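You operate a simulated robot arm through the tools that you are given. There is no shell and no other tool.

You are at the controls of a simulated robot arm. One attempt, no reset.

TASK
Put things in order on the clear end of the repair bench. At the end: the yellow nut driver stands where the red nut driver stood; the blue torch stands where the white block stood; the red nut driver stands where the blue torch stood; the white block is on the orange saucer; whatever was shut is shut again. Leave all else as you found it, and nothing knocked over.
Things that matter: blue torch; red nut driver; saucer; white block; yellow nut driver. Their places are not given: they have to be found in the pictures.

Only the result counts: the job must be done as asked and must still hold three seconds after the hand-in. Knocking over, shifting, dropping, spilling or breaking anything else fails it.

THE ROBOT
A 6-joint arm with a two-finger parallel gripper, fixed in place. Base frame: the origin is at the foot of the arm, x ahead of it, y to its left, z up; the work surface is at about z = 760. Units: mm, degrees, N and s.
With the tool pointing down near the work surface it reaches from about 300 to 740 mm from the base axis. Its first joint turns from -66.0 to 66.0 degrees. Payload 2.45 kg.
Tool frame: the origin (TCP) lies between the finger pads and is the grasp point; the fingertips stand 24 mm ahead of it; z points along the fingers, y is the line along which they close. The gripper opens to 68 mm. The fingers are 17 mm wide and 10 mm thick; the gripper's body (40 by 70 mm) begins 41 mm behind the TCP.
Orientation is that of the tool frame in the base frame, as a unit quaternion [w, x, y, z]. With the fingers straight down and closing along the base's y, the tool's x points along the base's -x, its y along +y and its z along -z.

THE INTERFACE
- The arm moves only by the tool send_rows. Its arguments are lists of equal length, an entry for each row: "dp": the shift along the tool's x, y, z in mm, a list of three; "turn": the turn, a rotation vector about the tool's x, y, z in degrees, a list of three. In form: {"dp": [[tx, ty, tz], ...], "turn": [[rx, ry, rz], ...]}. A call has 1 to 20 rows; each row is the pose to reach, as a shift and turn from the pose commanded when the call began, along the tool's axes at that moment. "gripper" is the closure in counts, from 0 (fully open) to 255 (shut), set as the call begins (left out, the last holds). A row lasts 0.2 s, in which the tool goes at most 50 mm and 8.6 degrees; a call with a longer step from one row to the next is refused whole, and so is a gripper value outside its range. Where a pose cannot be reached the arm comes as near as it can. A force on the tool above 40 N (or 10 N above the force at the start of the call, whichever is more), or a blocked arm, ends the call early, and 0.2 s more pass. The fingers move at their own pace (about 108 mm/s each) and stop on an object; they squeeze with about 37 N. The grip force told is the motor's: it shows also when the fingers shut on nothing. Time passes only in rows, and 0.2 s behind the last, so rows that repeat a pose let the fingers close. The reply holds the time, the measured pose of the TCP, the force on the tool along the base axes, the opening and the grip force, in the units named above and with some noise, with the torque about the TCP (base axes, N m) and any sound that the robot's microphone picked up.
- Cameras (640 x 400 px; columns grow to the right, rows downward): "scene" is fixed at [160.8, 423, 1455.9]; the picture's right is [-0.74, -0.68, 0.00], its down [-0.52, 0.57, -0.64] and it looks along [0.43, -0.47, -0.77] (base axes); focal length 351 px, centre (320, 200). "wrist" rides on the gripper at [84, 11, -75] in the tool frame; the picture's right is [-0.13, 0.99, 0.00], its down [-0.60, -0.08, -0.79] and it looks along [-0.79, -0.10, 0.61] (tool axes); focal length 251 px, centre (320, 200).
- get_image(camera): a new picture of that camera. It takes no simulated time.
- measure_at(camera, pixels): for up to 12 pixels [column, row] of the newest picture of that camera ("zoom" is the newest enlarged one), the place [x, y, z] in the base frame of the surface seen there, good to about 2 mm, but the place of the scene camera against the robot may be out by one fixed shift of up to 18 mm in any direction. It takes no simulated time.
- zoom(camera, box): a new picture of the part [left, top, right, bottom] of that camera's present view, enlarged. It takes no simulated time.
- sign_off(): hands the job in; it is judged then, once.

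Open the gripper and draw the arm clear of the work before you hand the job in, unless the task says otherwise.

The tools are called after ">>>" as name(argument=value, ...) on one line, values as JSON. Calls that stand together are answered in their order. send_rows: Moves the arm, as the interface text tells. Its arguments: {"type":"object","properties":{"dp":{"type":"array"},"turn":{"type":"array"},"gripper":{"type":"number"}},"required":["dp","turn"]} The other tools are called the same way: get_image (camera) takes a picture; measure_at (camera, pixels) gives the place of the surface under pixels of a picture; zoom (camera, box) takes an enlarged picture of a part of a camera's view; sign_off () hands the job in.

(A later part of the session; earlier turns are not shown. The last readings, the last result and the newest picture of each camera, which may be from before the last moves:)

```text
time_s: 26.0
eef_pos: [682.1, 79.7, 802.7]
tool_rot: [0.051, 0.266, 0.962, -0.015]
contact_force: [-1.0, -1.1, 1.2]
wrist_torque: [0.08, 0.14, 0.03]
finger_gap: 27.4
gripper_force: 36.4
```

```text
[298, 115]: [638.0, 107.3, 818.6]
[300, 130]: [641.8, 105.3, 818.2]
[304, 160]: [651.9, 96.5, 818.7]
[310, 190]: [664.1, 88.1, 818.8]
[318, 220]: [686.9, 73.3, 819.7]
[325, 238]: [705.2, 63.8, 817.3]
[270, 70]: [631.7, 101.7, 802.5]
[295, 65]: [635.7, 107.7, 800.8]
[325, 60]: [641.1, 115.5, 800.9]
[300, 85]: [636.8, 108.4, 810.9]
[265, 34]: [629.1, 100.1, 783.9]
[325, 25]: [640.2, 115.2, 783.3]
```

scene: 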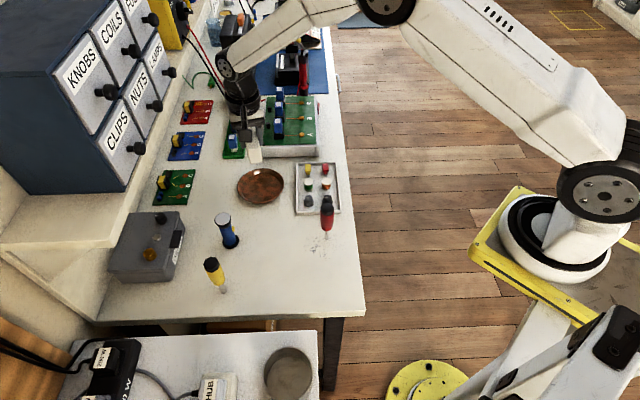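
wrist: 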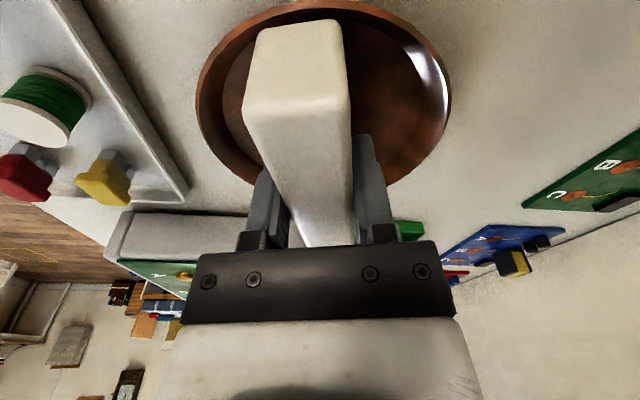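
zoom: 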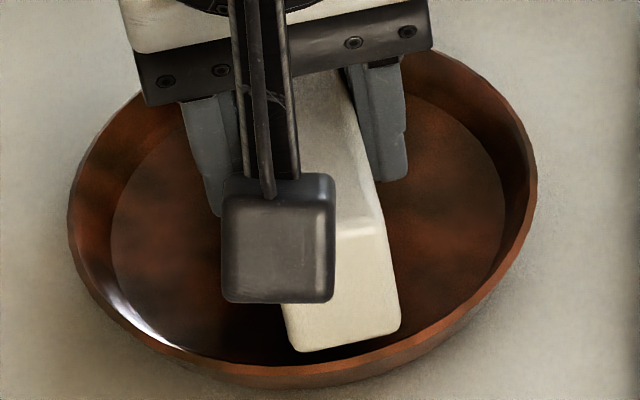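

The block slid up a little in the grip and its bottom is at rim level: lying level it just cannot drop inside the rim, so a central flat bridge would be precarious. A stable rest is the far end on the floor with the near end well over the rim; I lift 6 mm, shift 4 mm toward the near side and pitch it 7.3°.

>>> send_rows(dp=[[-0.33, 0, -3], [-0.67, 0, -6], [1.3, 0, -6.2], [3.3, 0, -6.4], [3.3, 0, -6.4], [3.3, 0, -6.4]], turn=[[0, 0, 0], [0, 0, 0], [0, 3.6, 0], [0, 7.3, 0], [0, 7.3, 0], [0, 7.3, 0]])

>>> get_image(camera="wrist")

>>> measure_at(camera="wrist", pixels=[[298, 108], [300, 125], [304, 160], [310, 190], [318, 220], [325, 238], [270, 70], [295, 65], [325, 60], [300, 80], [204, 90], [436, 100]])

```text
time_s: 27.4
eef_pos: [682.5, 82.8, 811.3]
tool_rot: [-0.007, 0.267, 0.964, 0.003]
contact_force: [0.1, 0.3, -0.9]
wrist_torque: [-0.01, 0.02, 0.01]
finger_gap: 27.4
gripper_force: 37.0
```

```text
taken
```

wrist: 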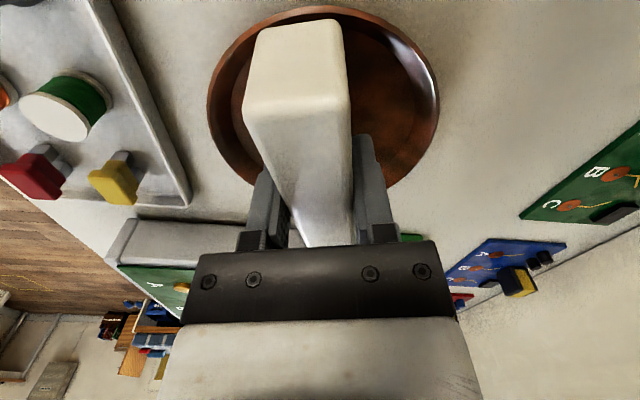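

```text
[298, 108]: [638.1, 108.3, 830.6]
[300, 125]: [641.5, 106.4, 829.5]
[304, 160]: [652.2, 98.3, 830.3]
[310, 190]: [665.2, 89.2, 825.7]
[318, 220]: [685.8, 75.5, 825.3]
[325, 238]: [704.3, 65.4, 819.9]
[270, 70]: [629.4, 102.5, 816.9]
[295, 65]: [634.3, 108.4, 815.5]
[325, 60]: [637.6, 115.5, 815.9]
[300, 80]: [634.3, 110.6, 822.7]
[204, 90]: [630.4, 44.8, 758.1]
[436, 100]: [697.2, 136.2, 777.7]
```

The block is pitched near-up with its near bottom edge ≈60 mm and far bottom edge ≈39 mm from the saucer centre. I nudge 2.5 mm outward and lower 12 mm.

>>> send_rows(dp=[[-2.5, 0, 2], [-2.5, 0, 6], [-2.5, 0, 10], [-2.5, 0, 12], [-2.5, 0, 12]], turn=[[0, 0, 0], [0, 0, 0], [0, 0, 0], [0, 0, 0], [0, 0, 0]])

```text
time_s: 28.6
eef_pos: [682.7, 80.2, 798.2]
tool_rot: [-0.007, 0.267, 0.964, 0.002]
contact_force: [-1.3, 2.1, 2.8]
wrist_torque: [-0.02, -0.06, 0.03]
finger_gap: 27.6
gripper_force: 37.5
```

A light touch (2.8 N) begins. I lower 1.5 mm more.

>>> send_rows(dp=[[0, 0, 0.8], [0, 0, 1.5], [0, 0, 1.5]], turn=[[0, 0, 0], [0, 0, 0], [0, 0, 0]])

```text
time_s: 29.4
eef_pos: [684.1, 81.5, 797.5]
tool_rot: [-0.006, 0.266, 0.964, 0.002]
contact_force: [-3.1, -1.2, 16.5]
wrist_torque: [-0.24, -0.14, 0.01]
finger_gap: 27.9
gripper_force: 37.1
```

16.5 N with the pressure centre between the two ends: both bear. I back off 1.2 mm and open.

>>> send_rows(dp=[[0, 0, -1.2], [0, 0, -1.2]], turn=[[0, 0, 0], [0, 0, 0]])

>>> send_rows(dp=[[0, 0, 0], [0, 0, 0], [0, 0, 0]], turn=[[0, 0, 0], [0, 0, 0], [0, 0, 0]], gripper=80)

>>> send_rows(dp=[[0, 0, -8], [0, 0, -25], [0, 0, -60], [0, 0, -100], [0, 0, -120], [0, 0, -120]], turn=[[0, 0, 0], [0, 0, 0], [0, 0, 0], [0, 0, 0], [0, 0, 0], [0, 0, 0]])

>>> get_image(camera="wrist")

>>> zoom(camera="scene", box=[220, 155, 300, 205])

```text
time_s: 30.0
eef_pos: [683.5, 81.0, 797.4]
tool_rot: [-0.006, 0.268, 0.963, 0.002]
contact_force: [1.9, -2.9, 8.0]
wrist_torque: [-0.24, -0.36, -0.02]
finger_gap: 27.1
gripper_force: 37.1
```

```text
time_s: 30.8
eef_pos: [682.9, 81.2, 797.4]
tool_rot: [-0.008, 0.267, 0.964, 0.003]
contact_force: [-0.1, -0.2, 0.2]
wrist_torque: [0.01, 0.0, 0.0]
finger_gap: 46.7
gripper_force: 0.1
```

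```text
time_s: 32.2
eef_pos: [684.7, 81.1, 919.4]
tool_rot: [-0.007, 0.267, 0.964, 0.002]
contact_force: [-0.2, 0.5, -0.7]
wrist_torque: [-0.01, 0.01, 0.0]
finger_gap: 46.6
gripper_force: 0.0
```

```text
taken
```

wrist: 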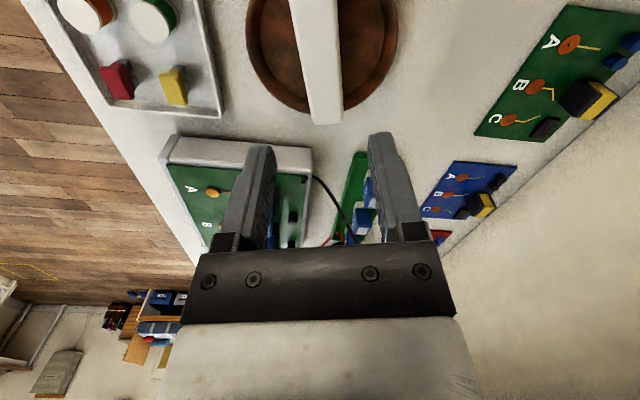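

```text
8.00 times, centred on (260, 180) of scene
```

zoom: 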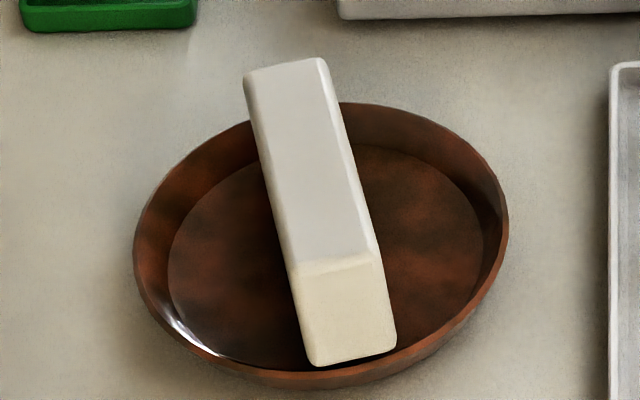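

The block lies along the saucer. I measure its top face now.

>>> measure_at(camera="zoom", pixels=[[252, 80], [320, 65], [288, 72], [295, 120], [305, 160], [318, 210], [328, 250], [300, 275], [370, 255], [340, 280], [350, 350], [345, 310]])

>>> measure_at(camera="wrist", pixels=[[325, 120], [323, 110], [319, 80], [315, 50], [311, 20], [310, 3], [314, 118], [338, 117], [247, 50], [395, 40], [255, 75], [385, 75]])

```text
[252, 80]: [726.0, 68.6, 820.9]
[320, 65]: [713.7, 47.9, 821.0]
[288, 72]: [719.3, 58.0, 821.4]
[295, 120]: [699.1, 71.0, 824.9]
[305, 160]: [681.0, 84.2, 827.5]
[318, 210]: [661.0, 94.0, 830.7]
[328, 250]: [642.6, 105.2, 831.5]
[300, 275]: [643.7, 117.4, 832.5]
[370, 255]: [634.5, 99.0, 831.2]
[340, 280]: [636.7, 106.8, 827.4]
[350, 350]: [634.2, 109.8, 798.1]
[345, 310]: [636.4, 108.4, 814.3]
```

```text
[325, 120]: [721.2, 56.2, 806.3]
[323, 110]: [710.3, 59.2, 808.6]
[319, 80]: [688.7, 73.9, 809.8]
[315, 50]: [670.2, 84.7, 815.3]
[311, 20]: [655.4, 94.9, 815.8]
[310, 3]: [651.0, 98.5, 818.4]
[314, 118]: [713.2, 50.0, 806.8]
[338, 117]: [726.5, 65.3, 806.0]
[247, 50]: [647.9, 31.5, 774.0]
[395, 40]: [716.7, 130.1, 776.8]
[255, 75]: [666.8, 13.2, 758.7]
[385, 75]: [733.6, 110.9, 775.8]
```

The block rests with near end on the rim and far end on the floor, centred at ≈(680,82) over the saucer (681,81), and the saucer has not shifted. I take out the leftover 0.85° tool tilt before going on.

>>> send_rows(dp=[[0, 0, 0], [0, 0, 0]], turn=[[0, -0.85, 0], [0, -0.85, 0]], gripper=0)

```text
time_s: 32.8
eef_pos: [684.5, 80.2, 919.0]
tool_rot: [0.001, 0.266, 0.964, 0.001]
contact_force: [-0.4, -0.4, -0.7]
wrist_torque: [-0.01, 0.01, 0.03]
finger_gap: 67.9
gripper_force: 0.0
```

The tool is vertical again. I move to above the torch (610,236) at z≈930 while turning the yaw by −61° about tool z.

>>> send_rows(dp=[[17.9, 11.9, -4], [35.8, 23.7, -8], [53.6, 35.6, -11], [71.5, 47.4, -11], [89.4, 59.3, -11], [107.3, 71.1, -11], [125.1, 83, -11], [143, 94.8, -11], [143, 94.8, -11], [143, 94.8, -11]], turn=[[0, 0, -7.6], [0, 0, -15.2], [0, 0, -22.9], [0, 0, -30.5], [0, 0, -38.1], [0, 0, -45.7], [0, 0, -53.4], [0, 0, -61], [0, 0, -61], [0, 0, -61]])

>>> get_image(camera="wrist")

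>>> get_image(camera="scene")

```text
time_s: 35.0
eef_pos: [611.1, 236.8, 929.0]
tool_rot: [0.001, -0.259, 0.966, -0.001]
contact_force: [0.8, -0.3, 0.9]
wrist_torque: [-0.02, -0.02, 0.0]
finger_gap: 68.2
gripper_force: 0.0
```

```text
taken
```

wrist: 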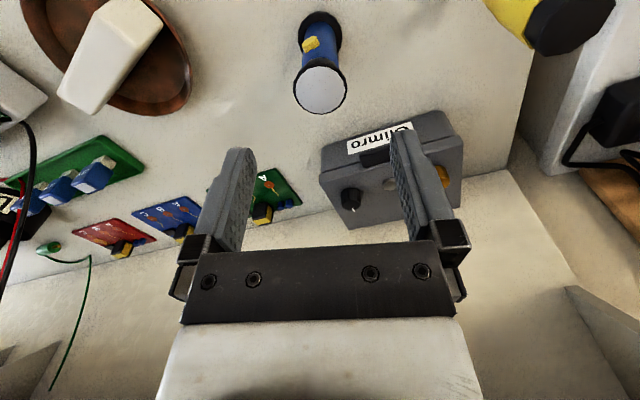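

```text
taken
```

scene: 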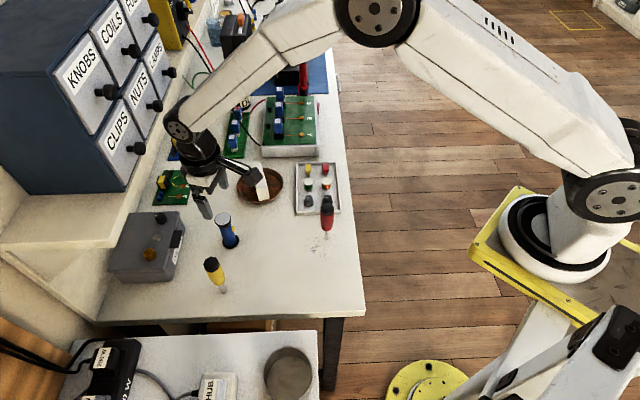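

The torch head is at (320,88), exactly where predicted under the tool. I zoom and measure it.

>>> zoom(camera="wrist", box=[270, 0, 370, 125])

>>> measure_at(camera="wrist", pixels=[[320, 88], [296, 88], [344, 88], [320, 66], [320, 111], [318, 14], [300, 30], [340, 30], [309, 45], [325, 45], [318, 55], [309, 42]])

```text
3.20 times, centred on (320, 62) of wrist
```

zoom: 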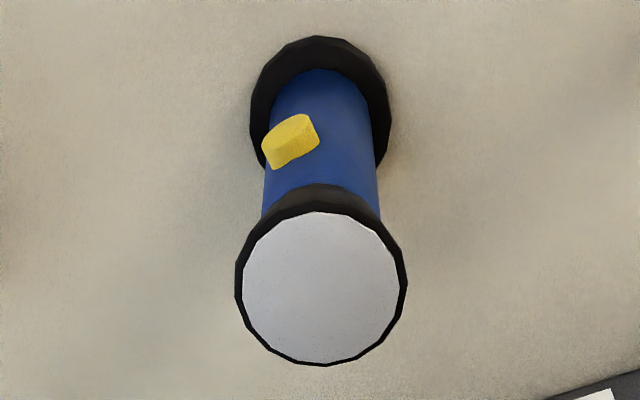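

```text
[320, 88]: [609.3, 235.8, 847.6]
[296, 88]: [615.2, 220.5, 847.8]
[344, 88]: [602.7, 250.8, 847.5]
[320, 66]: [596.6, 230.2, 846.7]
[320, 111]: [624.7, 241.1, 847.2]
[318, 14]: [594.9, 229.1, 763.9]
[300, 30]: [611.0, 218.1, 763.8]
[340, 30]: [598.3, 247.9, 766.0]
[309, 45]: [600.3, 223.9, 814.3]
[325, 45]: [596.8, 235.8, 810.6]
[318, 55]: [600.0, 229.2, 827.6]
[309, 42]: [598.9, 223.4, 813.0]
```

The torch axis is ≈(609.7,235.7), head 33 mm wide, button inside the head radius and away from the closing line. I descend so the pads surround the head (TCP z≈836).

>>> send_rows(dp=[[0.4, 0, 25], [0.4, 0, 55], [0.4, 0, 80], [0.4, 0, 94], [0.4, 0, 94], [0.4, 0, 94]], turn=[[0, 0, 0], [0, 0, 0], [0, 0, 0], [0, 0, 0], [0, 0, 0], [0, 0, 0]])

>>> get_image(camera="wrist")

```text
time_s: 36.4
eef_pos: [610.7, 235.3, 834.5]
tool_rot: [0.0, -0.259, 0.966, 0.0]
contact_force: [0.2, 0.5, -0.4]
wrist_torque: [0.0, -0.01, -0.03]
finger_gap: 67.9
gripper_force: 0.0
```

```text
taken
```

wrist: 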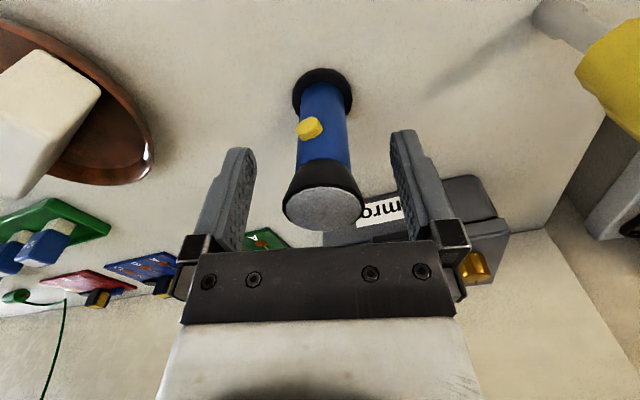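

The torch head is between the fingers. I close first to just wider than the head, then fully.

>>> send_rows(dp=[[0, 0, 0], [0, 0, 0]], turn=[[0, 0, 0], [0, 0, 0]], gripper=112)

>>> get_image(camera="wrist")

```text
time_s: 37.0
eef_pos: [609.4, 234.4, 834.5]
tool_rot: [0.0, -0.258, 0.966, 0.0]
contact_force: [0.2, -0.3, 0.1]
wrist_torque: [-0.04, 0.0, 0.0]
finger_gap: 38.0
gripper_force: 0.0
```

```text
taken
```

wrist: 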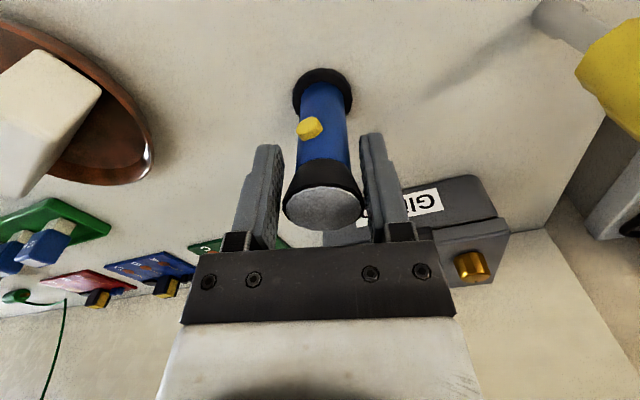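

Head well centred with ~2 mm each side. I close fully.

>>> send_rows(dp=[[0, 0, 0], [0, 0, 0], [0, 0, 0]], turn=[[0, 0, 0], [0, 0, 0], [0, 0, 0]], gripper=255)

>>> get_image(camera="wrist")

```text
time_s: 37.8
eef_pos: [609.7, 235.7, 834.9]
tool_rot: [0.0, -0.258, 0.966, 0.001]
contact_force: [-0.8, -0.1, 0.4]
wrist_torque: [0.01, -0.03, 0.0]
finger_gap: 34.5
gripper_force: 37.4
```

```text
taken
```

wrist: 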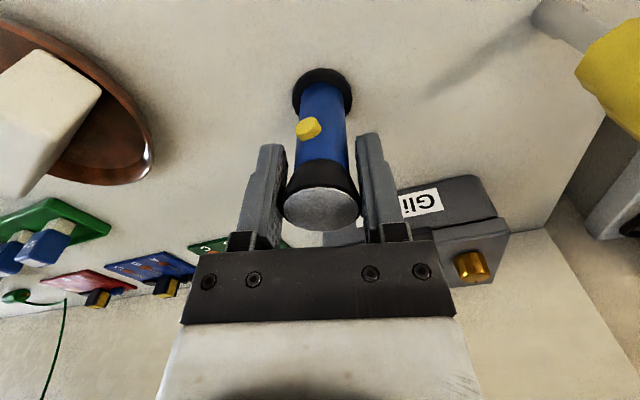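

Held at 34.5 mm. I lift 60 mm.

>>> send_rows(dp=[[0, 0, -6], [0, 0, -20], [0, 0, -45], [0, 0, -60], [0, 0, -60]], turn=[[0, 0, 0], [0, 0, 0], [0, 0, 0], [0, 0, 0], [0, 0, 0]])

>>> get_image(camera="wrist")

>>> zoom(camera="scene", box=[140, 150, 300, 250])

```text
time_s: 39.0
eef_pos: [608.4, 233.7, 895.0]
tool_rot: [-0.001, -0.259, 0.966, 0.0]
contact_force: [-0.1, 0.7, -0.6]
wrist_torque: [-0.01, 0.01, 0.01]
finger_gap: 34.5
gripper_force: 36.9
```

```text
taken
```

wrist: 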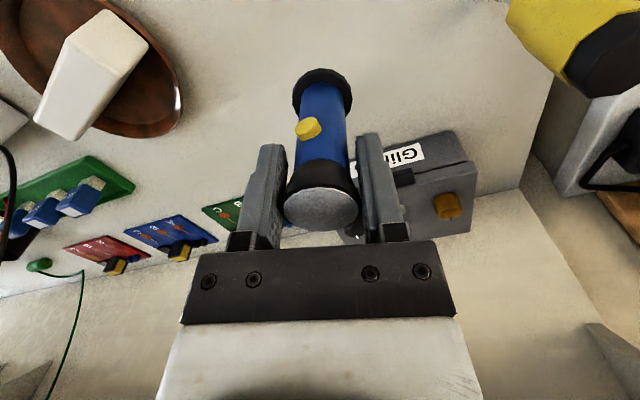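

```text
4.00 times, centred on (220, 200) of scene
```

zoom: 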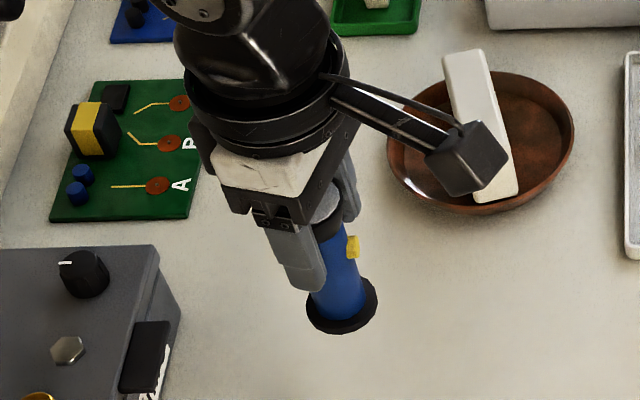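

The torch hangs vertically in the grip. I carry it to above the block's old place (469.5,207.3).

>>> send_rows(dp=[[13, 4.4, 0], [38, 12.8, 0], [68, 22.8, 0], [98, 32.9, 0], [122, 41, 0], [135.6, 45.5, 0], [135.6, 45.5, 0], [135.6, 45.5, 0]], turn=[[0, 0, 0], [0, 0, 0], [0, 0, 0], [0, 0, 0], [0, 0, 0], [0, 0, 0], [0, 0, 0], [0, 0, 0]])

>>> get_image(camera="wrist")

>>> get_image(camera="scene")

```text
time_s: 40.8
eef_pos: [472.6, 206.0, 895.2]
tool_rot: [-0.001, -0.259, 0.966, 0.0]
contact_force: [-0.1, 0.9, -1.2]
wrist_torque: [0.03, -0.01, 0.04]
finger_gap: 34.9
gripper_force: 37.2
```

```text
taken
```

wrist: 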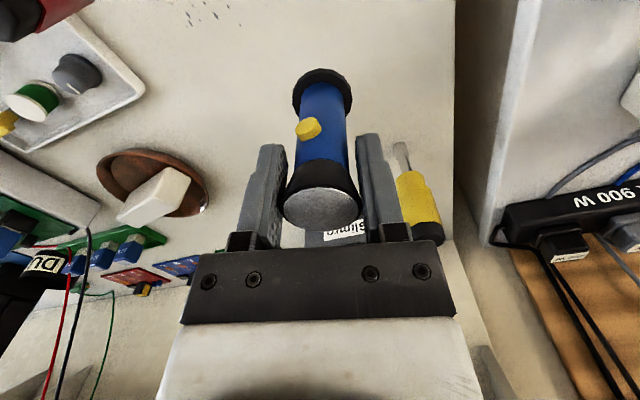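

```text
taken
```

scene: 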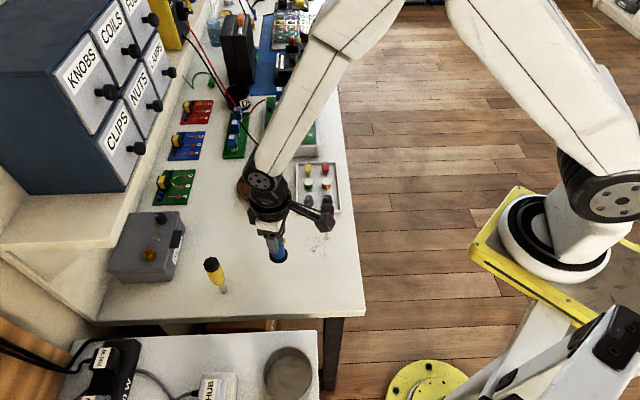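

Position reads (472.6,206.0) against the commanded (469.5,207.3) with the usual noise. I lower 57 mm, just above the table, and let it settle.

>>> send_rows(dp=[[0, 0, 20], [0, 0, 40], [0, 0, 53], [0, 0, 57], [0, 0, 57], [0, 0, 57]], turn=[[0, 0, 0], [0, 0, 0], [0, 0, 0], [0, 0, 0], [0, 0, 0], [0, 0, 0]])

>>> get_image(camera="wrist")

>>> zoom(camera="scene", box=[220, 200, 340, 275])

```text
time_s: 42.2
eef_pos: [472.7, 206.4, 837.8]
tool_rot: [0.0, -0.258, 0.966, 0.0]
contact_force: [-0.5, 0.9, -1.0]
wrist_torque: [0.01, 0.01, -0.01]
finger_gap: 34.2
gripper_force: 37.2
```

```text
taken
```

wrist: 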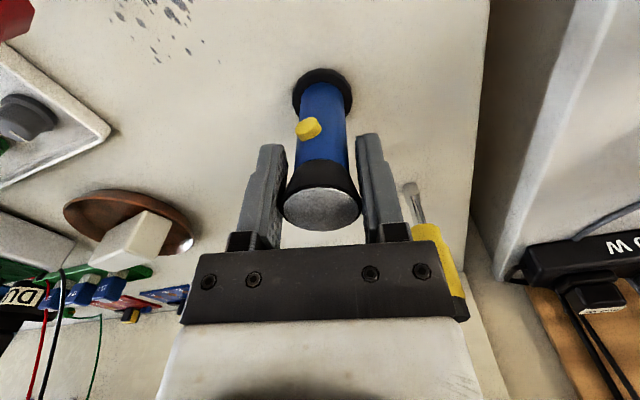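

```text
5.33 times, centred on (280, 238) of scene
```

zoom: 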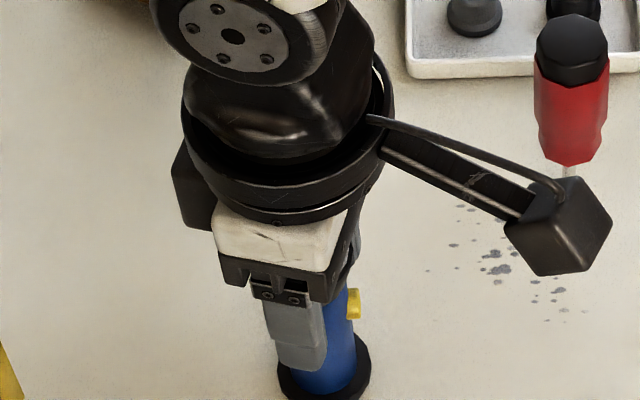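

The reading repeats (472.7,206.4), 3 mm off target in x. I measure the torch's head and foot in the wrist view to decide a correction.

>>> measure_at(camera="wrist", pixels=[[322, 208], [290, 210], [356, 208], [322, 72], [295, 90], [351, 92], [300, 105], [347, 105]])

>>> send_rows(dp=[[0, 0, 0], [0, 0, 0]], turn=[[0, 0, 0], [0, 0, 0]])

```text
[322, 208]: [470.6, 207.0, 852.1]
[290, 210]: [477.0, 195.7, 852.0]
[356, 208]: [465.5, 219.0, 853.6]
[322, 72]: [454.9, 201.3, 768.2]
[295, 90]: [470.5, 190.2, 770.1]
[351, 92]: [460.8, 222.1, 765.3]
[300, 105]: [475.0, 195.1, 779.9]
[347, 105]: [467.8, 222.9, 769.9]
```

```text
time_s: 42.8
eef_pos: [469.7, 206.4, 838.6]
tool_rot: [0.0, -0.259, 0.966, 0.0]
contact_force: [-0.1, 1.0, -1.4]
wrist_torque: [0.0, 0.0, -0.01]
finger_gap: 34.4
gripper_force: 37.7
```

With noise averaged, the torch is at ≈(470,207), 3–4 mm above the table. I lower gently 3 mm.

>>> send_rows(dp=[[0, 0, 1], [0, 0, 2], [0, 0, 3], [0, 0, 3]], turn=[[0, 0, 0], [0, 0, 0], [0, 0, 0], [0, 0, 0]])

```text
time_s: 43.8
eef_pos: [470.2, 206.5, 835.6]
tool_rot: [-0.001, -0.258, 0.966, -0.001]
contact_force: [0.0, 0.2, -0.7]
wrist_torque: [-0.03, 0.04, -0.02]
finger_gap: 34.5
gripper_force: 36.7
```

No contact yet. I lower another 1.5 mm in small steps.

>>> send_rows(dp=[[0, 0, 0.8], [0, 0, 1.5], [0, 0, 1.5]], turn=[[0, 0, 0], [0, 0, 0], [0, 0, 0]])

```text
time_s: 44.6
eef_pos: [470.0, 206.0, 835.2]
tool_rot: [0.0, -0.259, 0.966, 0.001]
contact_force: [-1.7, 1.3, 3.8]
wrist_torque: [-0.02, 0.06, -0.02]
finger_gap: 34.4
gripper_force: 36.7
```

Contact at 3.8 N: the foot is on the table. I open slightly first, then wide.

>>> send_rows(dp=[[0, 0, 0], [0, 0, 0], [0, 0, 0]], turn=[[0, 0, 0], [0, 0, 0], [0, 0, 0]], gripper=100)

>>> send_rows(dp=[[0, 0, 0], [0, 0, 0]], turn=[[0, 0, 0], [0, 0, 0]], gripper=0)

>>> get_image(camera="wrist")

```text
time_s: 45.4
eef_pos: [469.0, 207.1, 834.7]
tool_rot: [0.0, -0.259, 0.966, 0.0]
contact_force: [-0.3, -0.2, -0.1]
wrist_torque: [-0.01, -0.02, 0.02]
finger_gap: 41.3
gripper_force: 0.0
```

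```text
time_s: 46.0
eef_pos: [470.3, 206.9, 833.9]
tool_rot: [0.0, -0.259, 0.966, 0.0]
contact_force: [0.0, 0.3, 0.9]
wrist_torque: [0.02, 0.0, -0.01]
finger_gap: 67.9
gripper_force: 0.1
```

```text
taken
```

wrist: 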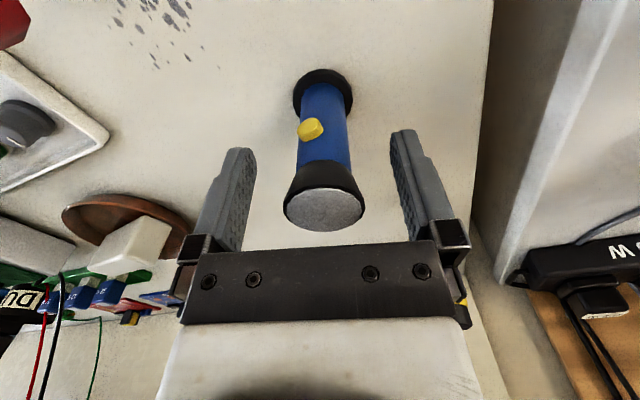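

The torch stands upright on the block's former place. I rise 120 mm clear, then move to above the red driver near (455,84) with zero yaw.

>>> send_rows(dp=[[0, 0, -15], [0, 0, -50], [0, 0, -90], [0, 0, -122], [0, 0, -122]], turn=[[0, 0, 0], [0, 0, 0], [0, 0, 0], [0, 0, 0], [0, 0, 0]])

>>> send_rows(dp=[[12.4, -16.6, 0], [24.7, -33.2, 0], [37.1, -49.8, 0], [49.5, -66.3, 0], [61.8, -82.9, 0], [74.2, -99.5, 0], [74.2, -99.5, 0], [74.2, -99.5, 0]], turn=[[0, 0, 5], [0, 0, 10], [0, 0, 15], [0, 0, 20], [0, 0, 25], [0, 0, 30], [0, 0, 30], [0, 0, 30]])

>>> get_image(camera="wrist")

>>> get_image(camera="scene")

```text
time_s: 47.2
eef_pos: [468.3, 207.8, 956.0]
tool_rot: [-0.001, -0.259, 0.966, 0.0]
contact_force: [-0.3, 0.9, 0.1]
wrist_torque: [-0.01, -0.01, 0.03]
finger_gap: 68.3
gripper_force: 0.0
```

```text
time_s: 49.0
eef_pos: [454.4, 84.6, 956.0]
tool_rot: [-0.001, 0.0, 1.0, 0.0]
contact_force: [0.2, 0.3, 0.4]
wrist_torque: [0.01, 0.01, -0.02]
finger_gap: 67.9
gripper_force: 0.1
```

```text
taken
```

wrist: 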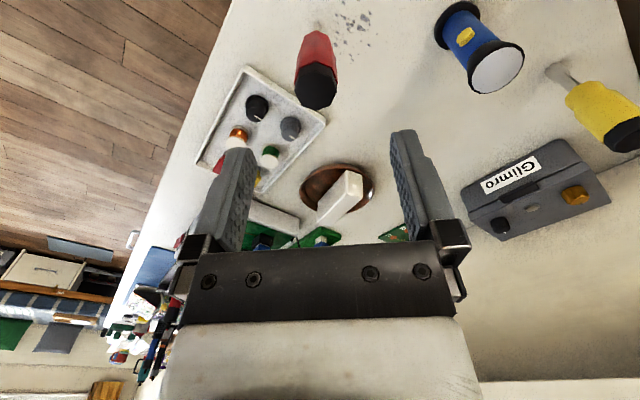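

```text
taken
```

scene: 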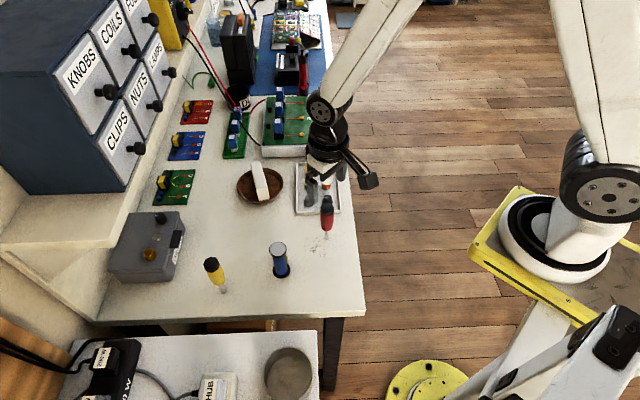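

The red driver shows at (316,70) in the wrist view, right under the tool. I zoom in to see its shape and octagon orientation.

>>> zoom(camera="wrist", box=[270, 10, 366, 130])

>>> measure_at(camera="wrist", pixels=[[316, 85], [298, 83], [334, 83], [316, 68], [315, 104], [316, 45], [303, 45], [328, 45], [320, 26], [313, 26], [326, 26], [320, 32]])

```text
3.33 times, centred on (318, 70) of wrist
```

zoom: 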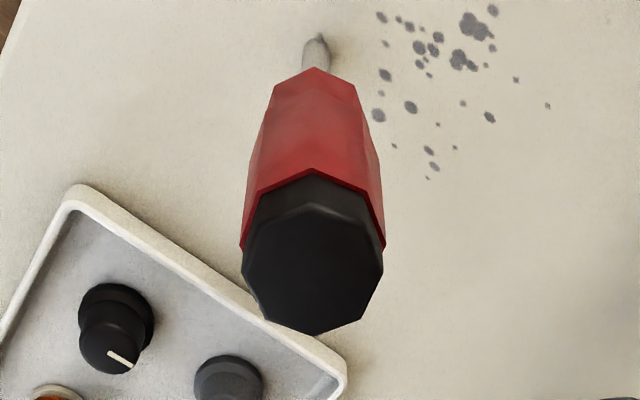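

```text
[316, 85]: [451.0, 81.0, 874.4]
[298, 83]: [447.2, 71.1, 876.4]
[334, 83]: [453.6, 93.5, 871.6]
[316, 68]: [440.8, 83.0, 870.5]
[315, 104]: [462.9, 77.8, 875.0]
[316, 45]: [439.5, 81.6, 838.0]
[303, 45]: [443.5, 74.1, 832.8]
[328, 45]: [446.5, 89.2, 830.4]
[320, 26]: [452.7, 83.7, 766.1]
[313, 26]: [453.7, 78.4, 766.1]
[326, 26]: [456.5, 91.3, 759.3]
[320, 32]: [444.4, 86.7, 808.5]
```

The handle is an octagon tapering downward with vertices pointing ±x/±y, so gripping across flats needs a 22.5° yaw. I measure the vertices of the cap and the shank more exactly.

>>> measure_at(camera="zoom", pixels=[[246, 266], [378, 264], [312, 328], [312, 210], [365, 222], [360, 312], [266, 312], [258, 225], [312, 270], [318, 42], [305, 50], [328, 50]])

>>> measure_at(camera="zoom", pixels=[[312, 180], [245, 240], [382, 240], [262, 130], [370, 130], [276, 90], [354, 90], [315, 72], [316, 65], [316, 55], [240, 230], [384, 245]])

```text
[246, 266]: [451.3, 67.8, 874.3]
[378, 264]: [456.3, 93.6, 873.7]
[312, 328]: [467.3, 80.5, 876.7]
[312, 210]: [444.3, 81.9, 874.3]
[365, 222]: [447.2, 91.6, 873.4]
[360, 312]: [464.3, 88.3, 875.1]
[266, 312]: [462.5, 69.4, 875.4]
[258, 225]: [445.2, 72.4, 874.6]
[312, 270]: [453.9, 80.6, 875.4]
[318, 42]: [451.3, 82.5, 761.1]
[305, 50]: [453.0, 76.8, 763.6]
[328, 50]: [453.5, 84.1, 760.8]
```

```text
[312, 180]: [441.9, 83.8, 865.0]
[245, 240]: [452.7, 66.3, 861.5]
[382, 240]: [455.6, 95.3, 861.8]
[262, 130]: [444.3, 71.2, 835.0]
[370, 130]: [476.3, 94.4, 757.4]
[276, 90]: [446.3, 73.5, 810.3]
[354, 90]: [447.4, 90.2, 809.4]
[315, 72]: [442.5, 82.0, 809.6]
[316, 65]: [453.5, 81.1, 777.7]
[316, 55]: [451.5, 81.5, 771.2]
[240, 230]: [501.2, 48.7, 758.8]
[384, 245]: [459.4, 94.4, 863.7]
```

Cap vertices give the axis ≈(454.8,81.0) with flats near +15°, widest at z≈861, top ≈874.5. I turn to +15° yaw, centre on the axis and lower to z≈910 for another look.

>>> send_rows(dp=[[0.1, -1.5, 15], [0.3, -2.8, 30], [0.3, -2.8, 46], [0.3, -2.8, 46], [0.3, -2.8, 46]], turn=[[0, 0, -7.5], [0, 0, -15], [0, 0, -15], [0, 0, -15], [0, 0, -15]])

>>> zoom(camera="wrist", box=[240, 30, 400, 180])

```text
time_s: 50.2
eef_pos: [455.3, 79.9, 910.0]
tool_rot: [0.0, -0.131, 0.991, 0.0]
contact_force: [0.5, 0.1, 0.8]
wrist_torque: [-0.02, 0.0, 0.0]
finger_gap: 68.1
gripper_force: 0.1
```

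```text
2.67 times, centred on (320, 105) of wrist
```

zoom: 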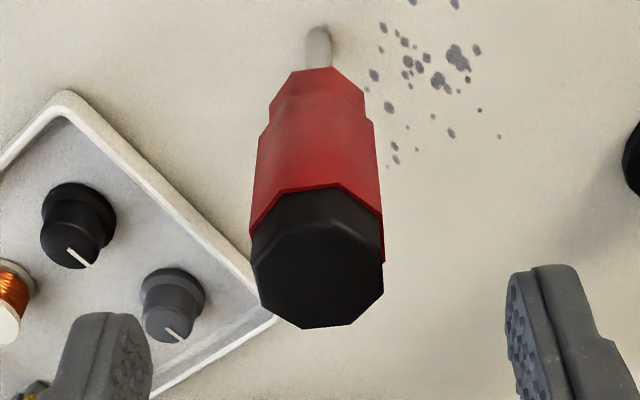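

The near flat still slopes about 7° in the picture, so flats sit near +22°. I measure edge points again for the centre from this closer view.

>>> measure_at(camera="zoom", pixels=[[318, 262], [258, 265], [380, 250], [326, 320], [312, 215], [300, 322], [350, 320], [285, 225], [340, 215], [318, 35], [308, 45], [327, 45]])

>>> measure_at(camera="zoom", pixels=[[252, 228], [383, 225], [252, 190], [380, 190], [258, 150], [375, 150], [320, 80], [320, 120], [290, 100], [350, 100], [310, 190], [318, 65]])

```text
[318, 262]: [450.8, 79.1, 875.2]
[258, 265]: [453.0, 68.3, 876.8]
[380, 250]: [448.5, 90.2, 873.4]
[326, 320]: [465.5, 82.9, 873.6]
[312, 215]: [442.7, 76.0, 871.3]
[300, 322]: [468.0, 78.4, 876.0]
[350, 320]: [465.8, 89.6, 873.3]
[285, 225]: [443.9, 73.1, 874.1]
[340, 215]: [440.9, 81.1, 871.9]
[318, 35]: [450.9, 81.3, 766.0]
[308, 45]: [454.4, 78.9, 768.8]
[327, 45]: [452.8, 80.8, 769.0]
```

```text
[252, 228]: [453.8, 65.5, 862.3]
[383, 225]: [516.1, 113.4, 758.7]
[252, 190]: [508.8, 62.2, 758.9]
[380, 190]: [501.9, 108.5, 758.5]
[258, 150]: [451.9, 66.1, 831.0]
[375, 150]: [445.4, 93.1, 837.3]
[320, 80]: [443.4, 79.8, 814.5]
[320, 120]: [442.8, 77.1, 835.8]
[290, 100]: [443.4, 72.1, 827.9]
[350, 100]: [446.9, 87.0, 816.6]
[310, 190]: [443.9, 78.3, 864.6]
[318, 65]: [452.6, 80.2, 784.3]
```

The handle is nearly straight-sided and the TCP is already centred on its axis (454.7,81.2). I add 7° of yaw and descend to z≈848.

>>> send_rows(dp=[[0, 0, 0], [0, 0, 15], [0, 0, 35], [0, 0, 55], [0, 0, 62], [0, 0, 62], [0, 0, 62]], turn=[[0, 0, -7], [0, 0, -7], [0, 0, -7], [0, 0, -7], [0, 0, -7], [0, 0, -7], [0, 0, -7]])

>>> send_rows(dp=[[0, 0, 0], [0, 0, 0]], turn=[[0, 0, 0], [0, 0, 0]], gripper=120)

>>> get_image(camera="wrist")

```text
time_s: 51.8
eef_pos: [456.3, 78.0, 847.9]
tool_rot: [0.0, -0.191, 0.982, -0.001]
contact_force: [0.3, -0.4, -0.3]
wrist_torque: [0.0, 0.02, -0.03]
finger_gap: 67.7
gripper_force: 0.0
```

```text
time_s: 52.4
eef_pos: [455.6, 77.8, 849.3]
tool_rot: [0.0, -0.191, 0.982, 0.001]
contact_force: [-0.5, -1.0, -0.9]
wrist_torque: [0.01, 0.02, 0.01]
finger_gap: 36.1
gripper_force: 0.0
```

```text
taken
```

wrist: 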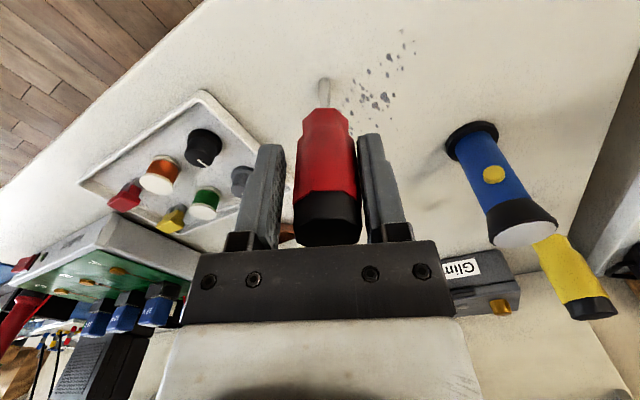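

The handle appears nearer the right finger and the reading says y≈78, so the hand is ~2.5 mm off in y. I hold to see if it settles.

>>> send_rows(dp=[[0, 0, 0], [0, 0, 0], [0, 0, 0], [0, 0, 0]], turn=[[0, 0, 0], [0, 0, 0], [0, 0, 0], [0, 0, 0]])

>>> zoom(camera="wrist", box=[240, 70, 400, 250])

```text
time_s: 53.4
eef_pos: [457.0, 78.5, 848.3]
tool_rot: [0.0, -0.191, 0.982, -0.001]
contact_force: [0.2, 0.2, 0.0]
wrist_torque: [-0.02, 0.03, 0.0]
finger_gap: 35.9
gripper_force: 0.2
```

```text
2.22 times, centred on (320, 160) of wrist
```

zoom: 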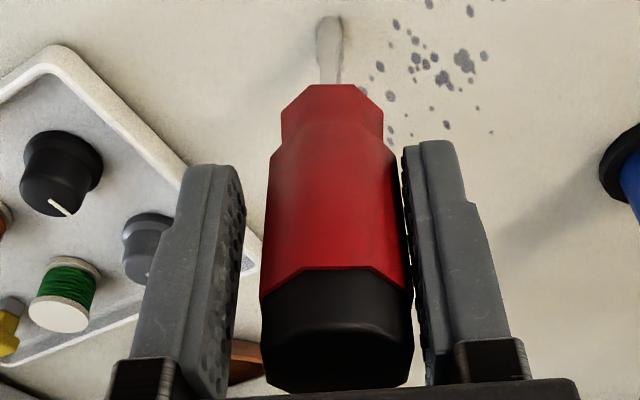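

The flats are now aligned, but the right gap is ~1 mm and the left ~7 mm. I shift +2.8 mm along tool y to centre.

>>> send_rows(dp=[[0, 1.4, 0], [0, 2.8, 0], [0, 2.8, 0], [0, 2.8, 0]], turn=[[0, 0, 0], [0, 0, 0], [0, 0, 0], [0, 0, 0]])

>>> zoom(camera="wrist", box=[240, 70, 400, 250])

```text
time_s: 54.4
eef_pos: [454.4, 82.0, 849.0]
tool_rot: [0.0, -0.191, 0.982, 0.0]
contact_force: [-0.5, -1.1, -0.2]
wrist_torque: [0.03, -0.01, 0.0]
finger_gap: 36.0
gripper_force: 0.1
```

```text
2.22 times, centred on (320, 160) of wrist
```

zoom: 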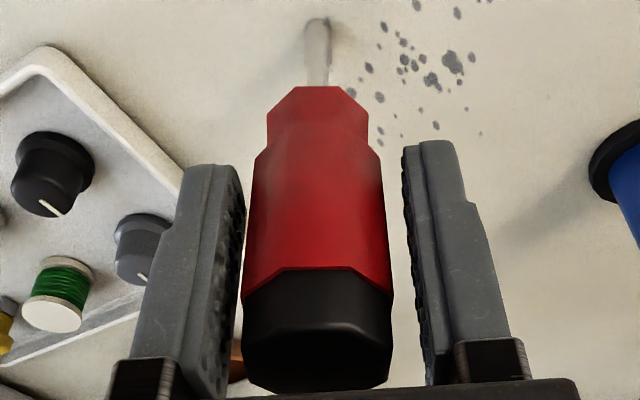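

Now the left gap is ~8 px and the right ~20 px; I overshot by about 1.2 mm, so I shift back.

>>> send_rows(dp=[[0, -1.2, 0], [0, -1.2, 0], [0, -1.2, 0]], turn=[[0, 0, 0], [0, 0, 0], [0, 0, 0]])

>>> zoom(camera="wrist", box=[240, 70, 400, 250])

```text
time_s: 55.2
eef_pos: [454.8, 80.2, 848.5]
tool_rot: [0.0, -0.191, 0.982, -0.001]
contact_force: [1.1, -0.4, 0.1]
wrist_torque: [0.01, 0.03, -0.01]
finger_gap: 36.2
gripper_force: 0.0
```

```text
2.22 times, centred on (320, 160) of wrist
```

zoom: 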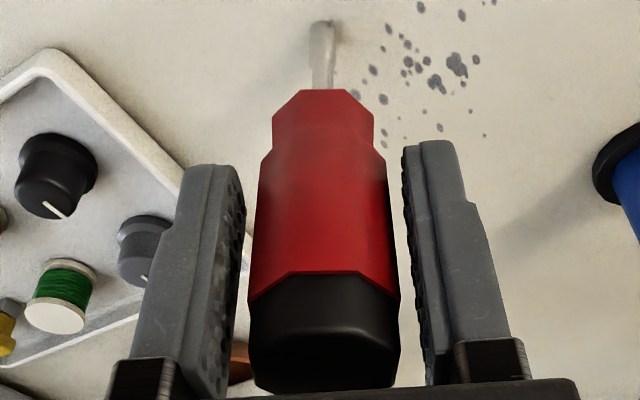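

Centred now with equal gaps. I close on the handle.

>>> send_rows(dp=[[0, 0, 0], [0, 0, 0], [0, 0, 0]], turn=[[0, 0, 0], [0, 0, 0], [0, 0, 0]], gripper=255)

>>> zoom(camera="wrist", box=[240, 70, 400, 250])

>>> zoom(camera="scene", box=[280, 150, 376, 250])

```text
time_s: 56.0
eef_pos: [454.5, 79.5, 848.9]
tool_rot: [0.0, -0.191, 0.982, 0.0]
contact_force: [1.2, 0.0, -0.7]
wrist_torque: [-0.02, 0.0, -0.01]
finger_gap: 25.8
gripper_force: 36.9
```

```text
2.22 times, centred on (320, 160) of wrist
```

zoom: 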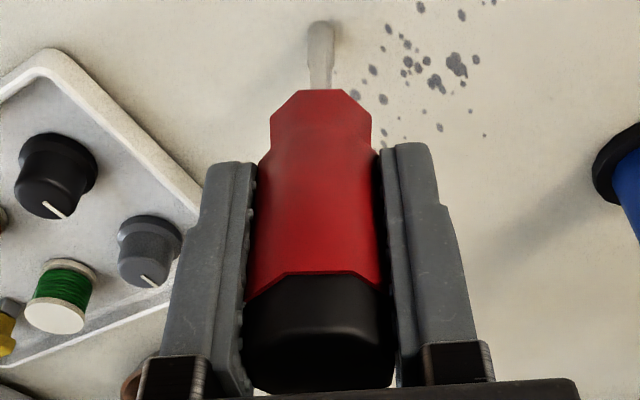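

```text
4.00 times, centred on (328, 200) of scene
```

zoom: 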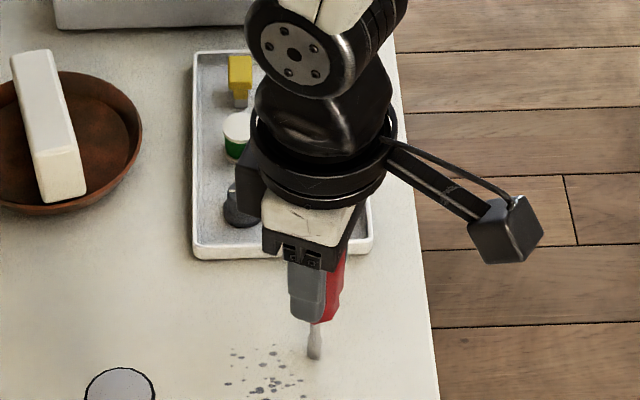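

Held at 25.8 mm, driver upright with the shank straight below. I lift 65 mm and check.

>>> send_rows(dp=[[0, 0, -5], [0, 0, -20], [0, 0, -45], [0, 0, -65], [0, 0, -65]], turn=[[0, 0, 0], [0, 0, 0], [0, 0, 0], [0, 0, 0], [0, 0, 0]])

>>> get_image(camera="wrist")

>>> zoom(camera="scene", box=[270, 130, 380, 230])

```text
time_s: 57.2
eef_pos: [455.4, 82.5, 912.0]
tool_rot: [-0.001, -0.191, 0.982, 0.0]
contact_force: [0.2, -0.1, -0.9]
wrist_torque: [0.0, -0.02, -0.02]
finger_gap: 25.8
gripper_force: 36.8
```

```text
taken
```

wrist: 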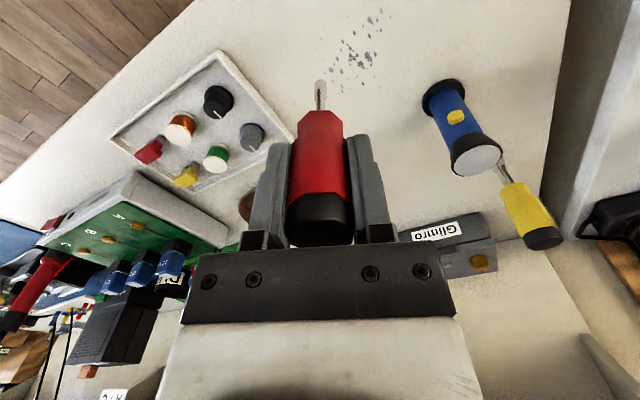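

```text
4.00 times, centred on (325, 180) of scene
```

zoom: 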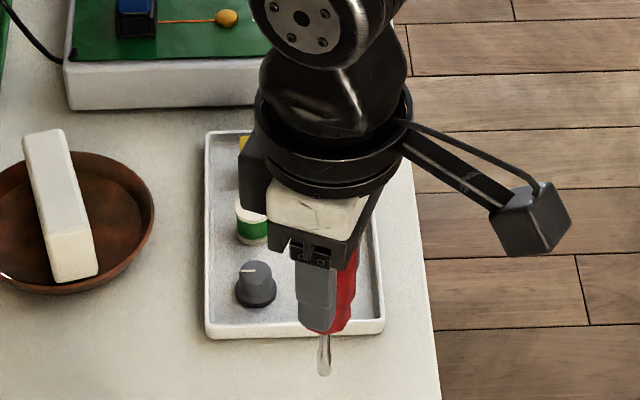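

The driver hangs vertical. I carry it to above the torch's old place (609.7,235.7).

>>> send_rows(dp=[[-15, 6.4, 0], [-45, 19.1, 0], [-80, 34, 0], [-115, 48.9, 0], [-150, 63.8, 0], [-180, 76.5, 0], [-197, 83.8, 0], [-201.8, 85.8, 0], [-201.8, 85.8, 0], [-201.8, 85.8, 0]], turn=[[0, 0, 0], [0, 0, 0], [0, 0, 0], [0, 0, 0], [0, 0, 0], [0, 0, 0], [0, 0, 0], [0, 0, 0], [0, 0, 0], [0, 0, 0]])

>>> get_image(camera="wrist")

>>> get_image(camera="scene")

```text
time_s: 59.4
eef_pos: [609.9, 237.5, 911.9]
tool_rot: [0.0, -0.19, 0.982, 0.0]
contact_force: [0.1, -0.3, -1.1]
wrist_torque: [-0.03, -0.01, 0.02]
finger_gap: 25.8
gripper_force: 37.3
```

```text
taken
```

wrist: 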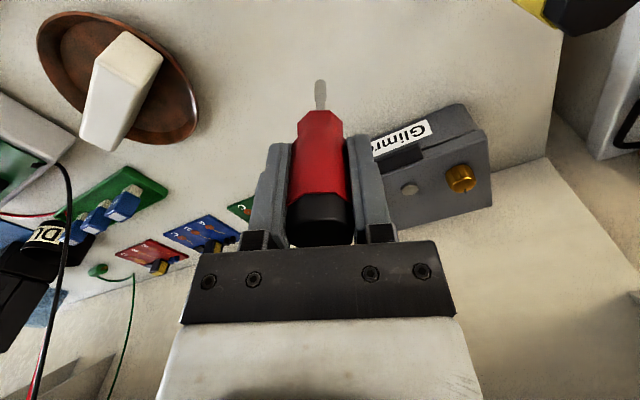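

```text
taken
```

scene: 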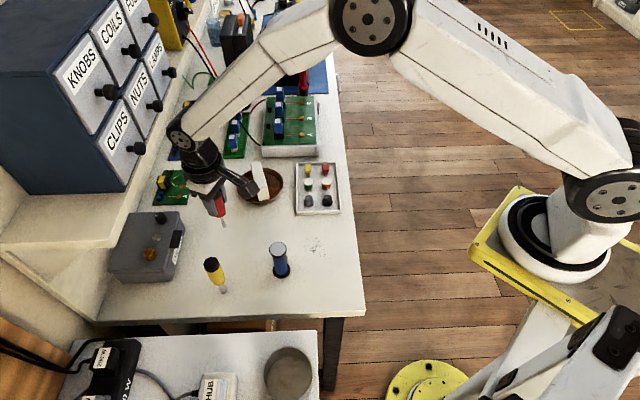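

Position good (609.9,237.5). I lower 61 mm to leave the tip ~4 mm above the table.

>>> send_rows(dp=[[0, 0, 15], [0, 0, 35], [0, 0, 52], [0, 0, 61], [0, 0, 61], [0, 0, 61]], turn=[[0, 0, 0], [0, 0, 0], [0, 0, 0], [0, 0, 0], [0, 0, 0], [0, 0, 0]])

>>> get_image(camera="wrist")

>>> zoom(camera="scene", box=[160, 170, 280, 260])

```text
time_s: 60.8
eef_pos: [609.6, 237.4, 852.0]
tool_rot: [0.0, -0.191, 0.982, 0.0]
contact_force: [0.0, 0.0, -1.1]
wrist_torque: [0.02, 0.02, -0.01]
finger_gap: 25.7
gripper_force: 37.4
```

```text
taken
```

wrist: 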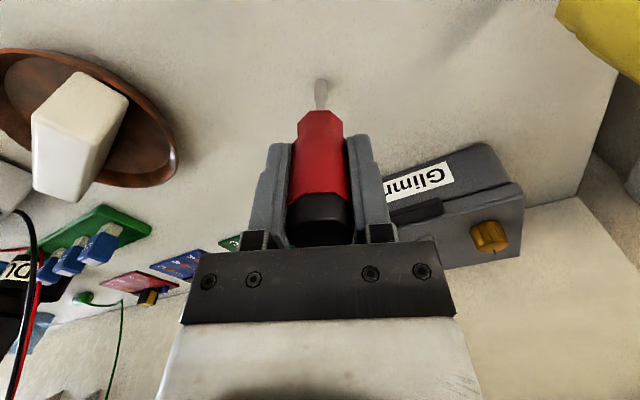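

```text
4.44 times, centred on (220, 215) of scene
```

zoom: 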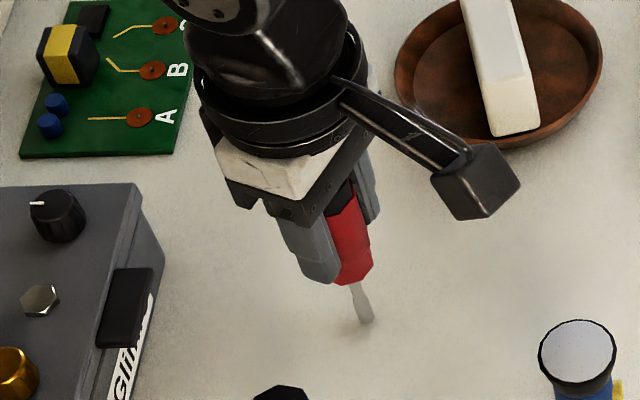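

The driver's pose in the grip is unchanged (tip at (320,80) as when it stood). I lower 3 mm slowly.

>>> send_rows(dp=[[0, 0, 1], [0, 0, 2], [0, 0, 3], [0, 0, 3]], turn=[[0, 0, 0], [0, 0, 0], [0, 0, 0], [0, 0, 0]])

```text
time_s: 61.8
eef_pos: [610.2, 237.4, 848.5]
tool_rot: [0.0, -0.191, 0.982, 0.0]
contact_force: [-1.4, -2.5, 7.9]
wrist_torque: [-0.19, 0.11, -0.04]
finger_gap: 25.8
gripper_force: 36.9
```

Contact with 7.9 N. I relieve about 0.8 mm so it just touches.

>>> send_rows(dp=[[0, 0, -0.8], [0, 0, -0.8], [0, 0, -0.8]], turn=[[0, 0, 0], [0, 0, 0], [0, 0, 0]])

```text
time_s: 62.6
eef_pos: [609.9, 235.6, 849.5]
tool_rot: [-0.002, -0.192, 0.981, 0.0]
contact_force: [-0.5, -0.6, -0.2]
wrist_torque: [0.02, 0.02, 0.01]
finger_gap: 25.9
gripper_force: 37.4
```

Now just off the table; I lower 0.4 mm for a light touch.

>>> send_rows(dp=[[0, 0, 0.4], [0, 0, 0.4], [0, 0, 0.4]], turn=[[0, 0, 0], [0, 0, 0], [0, 0, 0]])

>>> zoom(camera="scene", box=[180, 190, 270, 250])

>>> zoom(camera="wrist", box=[240, 70, 400, 250])

```text
time_s: 63.4
eef_pos: [608.9, 238.0, 849.3]
tool_rot: [0.0, -0.192, 0.981, -0.001]
contact_force: [1.1, 0.6, -0.9]
wrist_torque: [0.0, 0.02, 0.01]
finger_gap: 25.9
gripper_force: 37.1
```

```text
6.67 times, centred on (225, 220) of scene
```

zoom: 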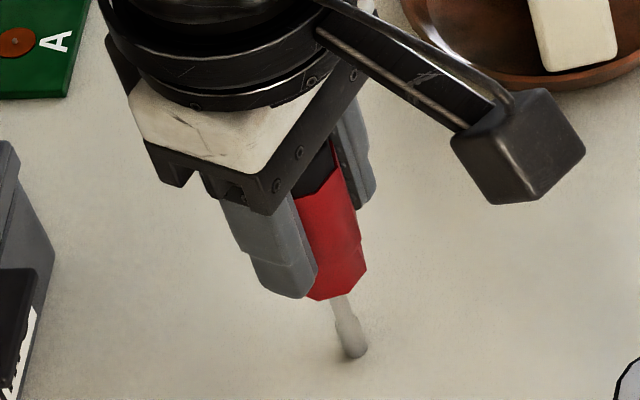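

```text
2.22 times, centred on (320, 160) of wrist
```

zoom: 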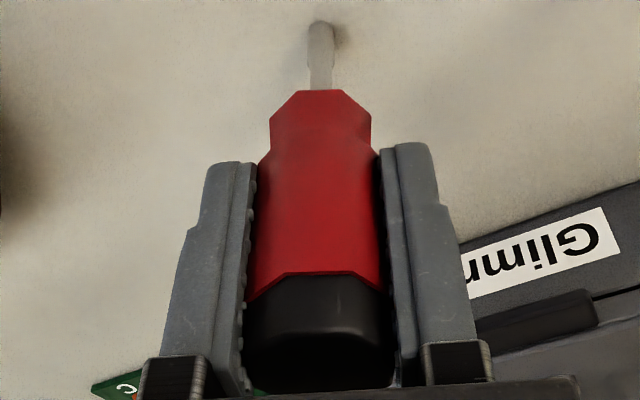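

Still no clear contact. I lower another 0.4 mm.

>>> send_rows(dp=[[0, 0, 0.4], [0, 0, 0.4], [0, 0, 0.4]], turn=[[0, 0, 0], [0, 0, 0], [0, 0, 0]])

```text
time_s: 64.2
eef_pos: [609.8, 238.6, 849.2]
tool_rot: [0.001, -0.191, 0.982, 0.0]
contact_force: [-0.2, 0.7, -0.4]
wrist_torque: [0.0, -0.03, 0.01]
finger_gap: 25.5
gripper_force: 36.9
```

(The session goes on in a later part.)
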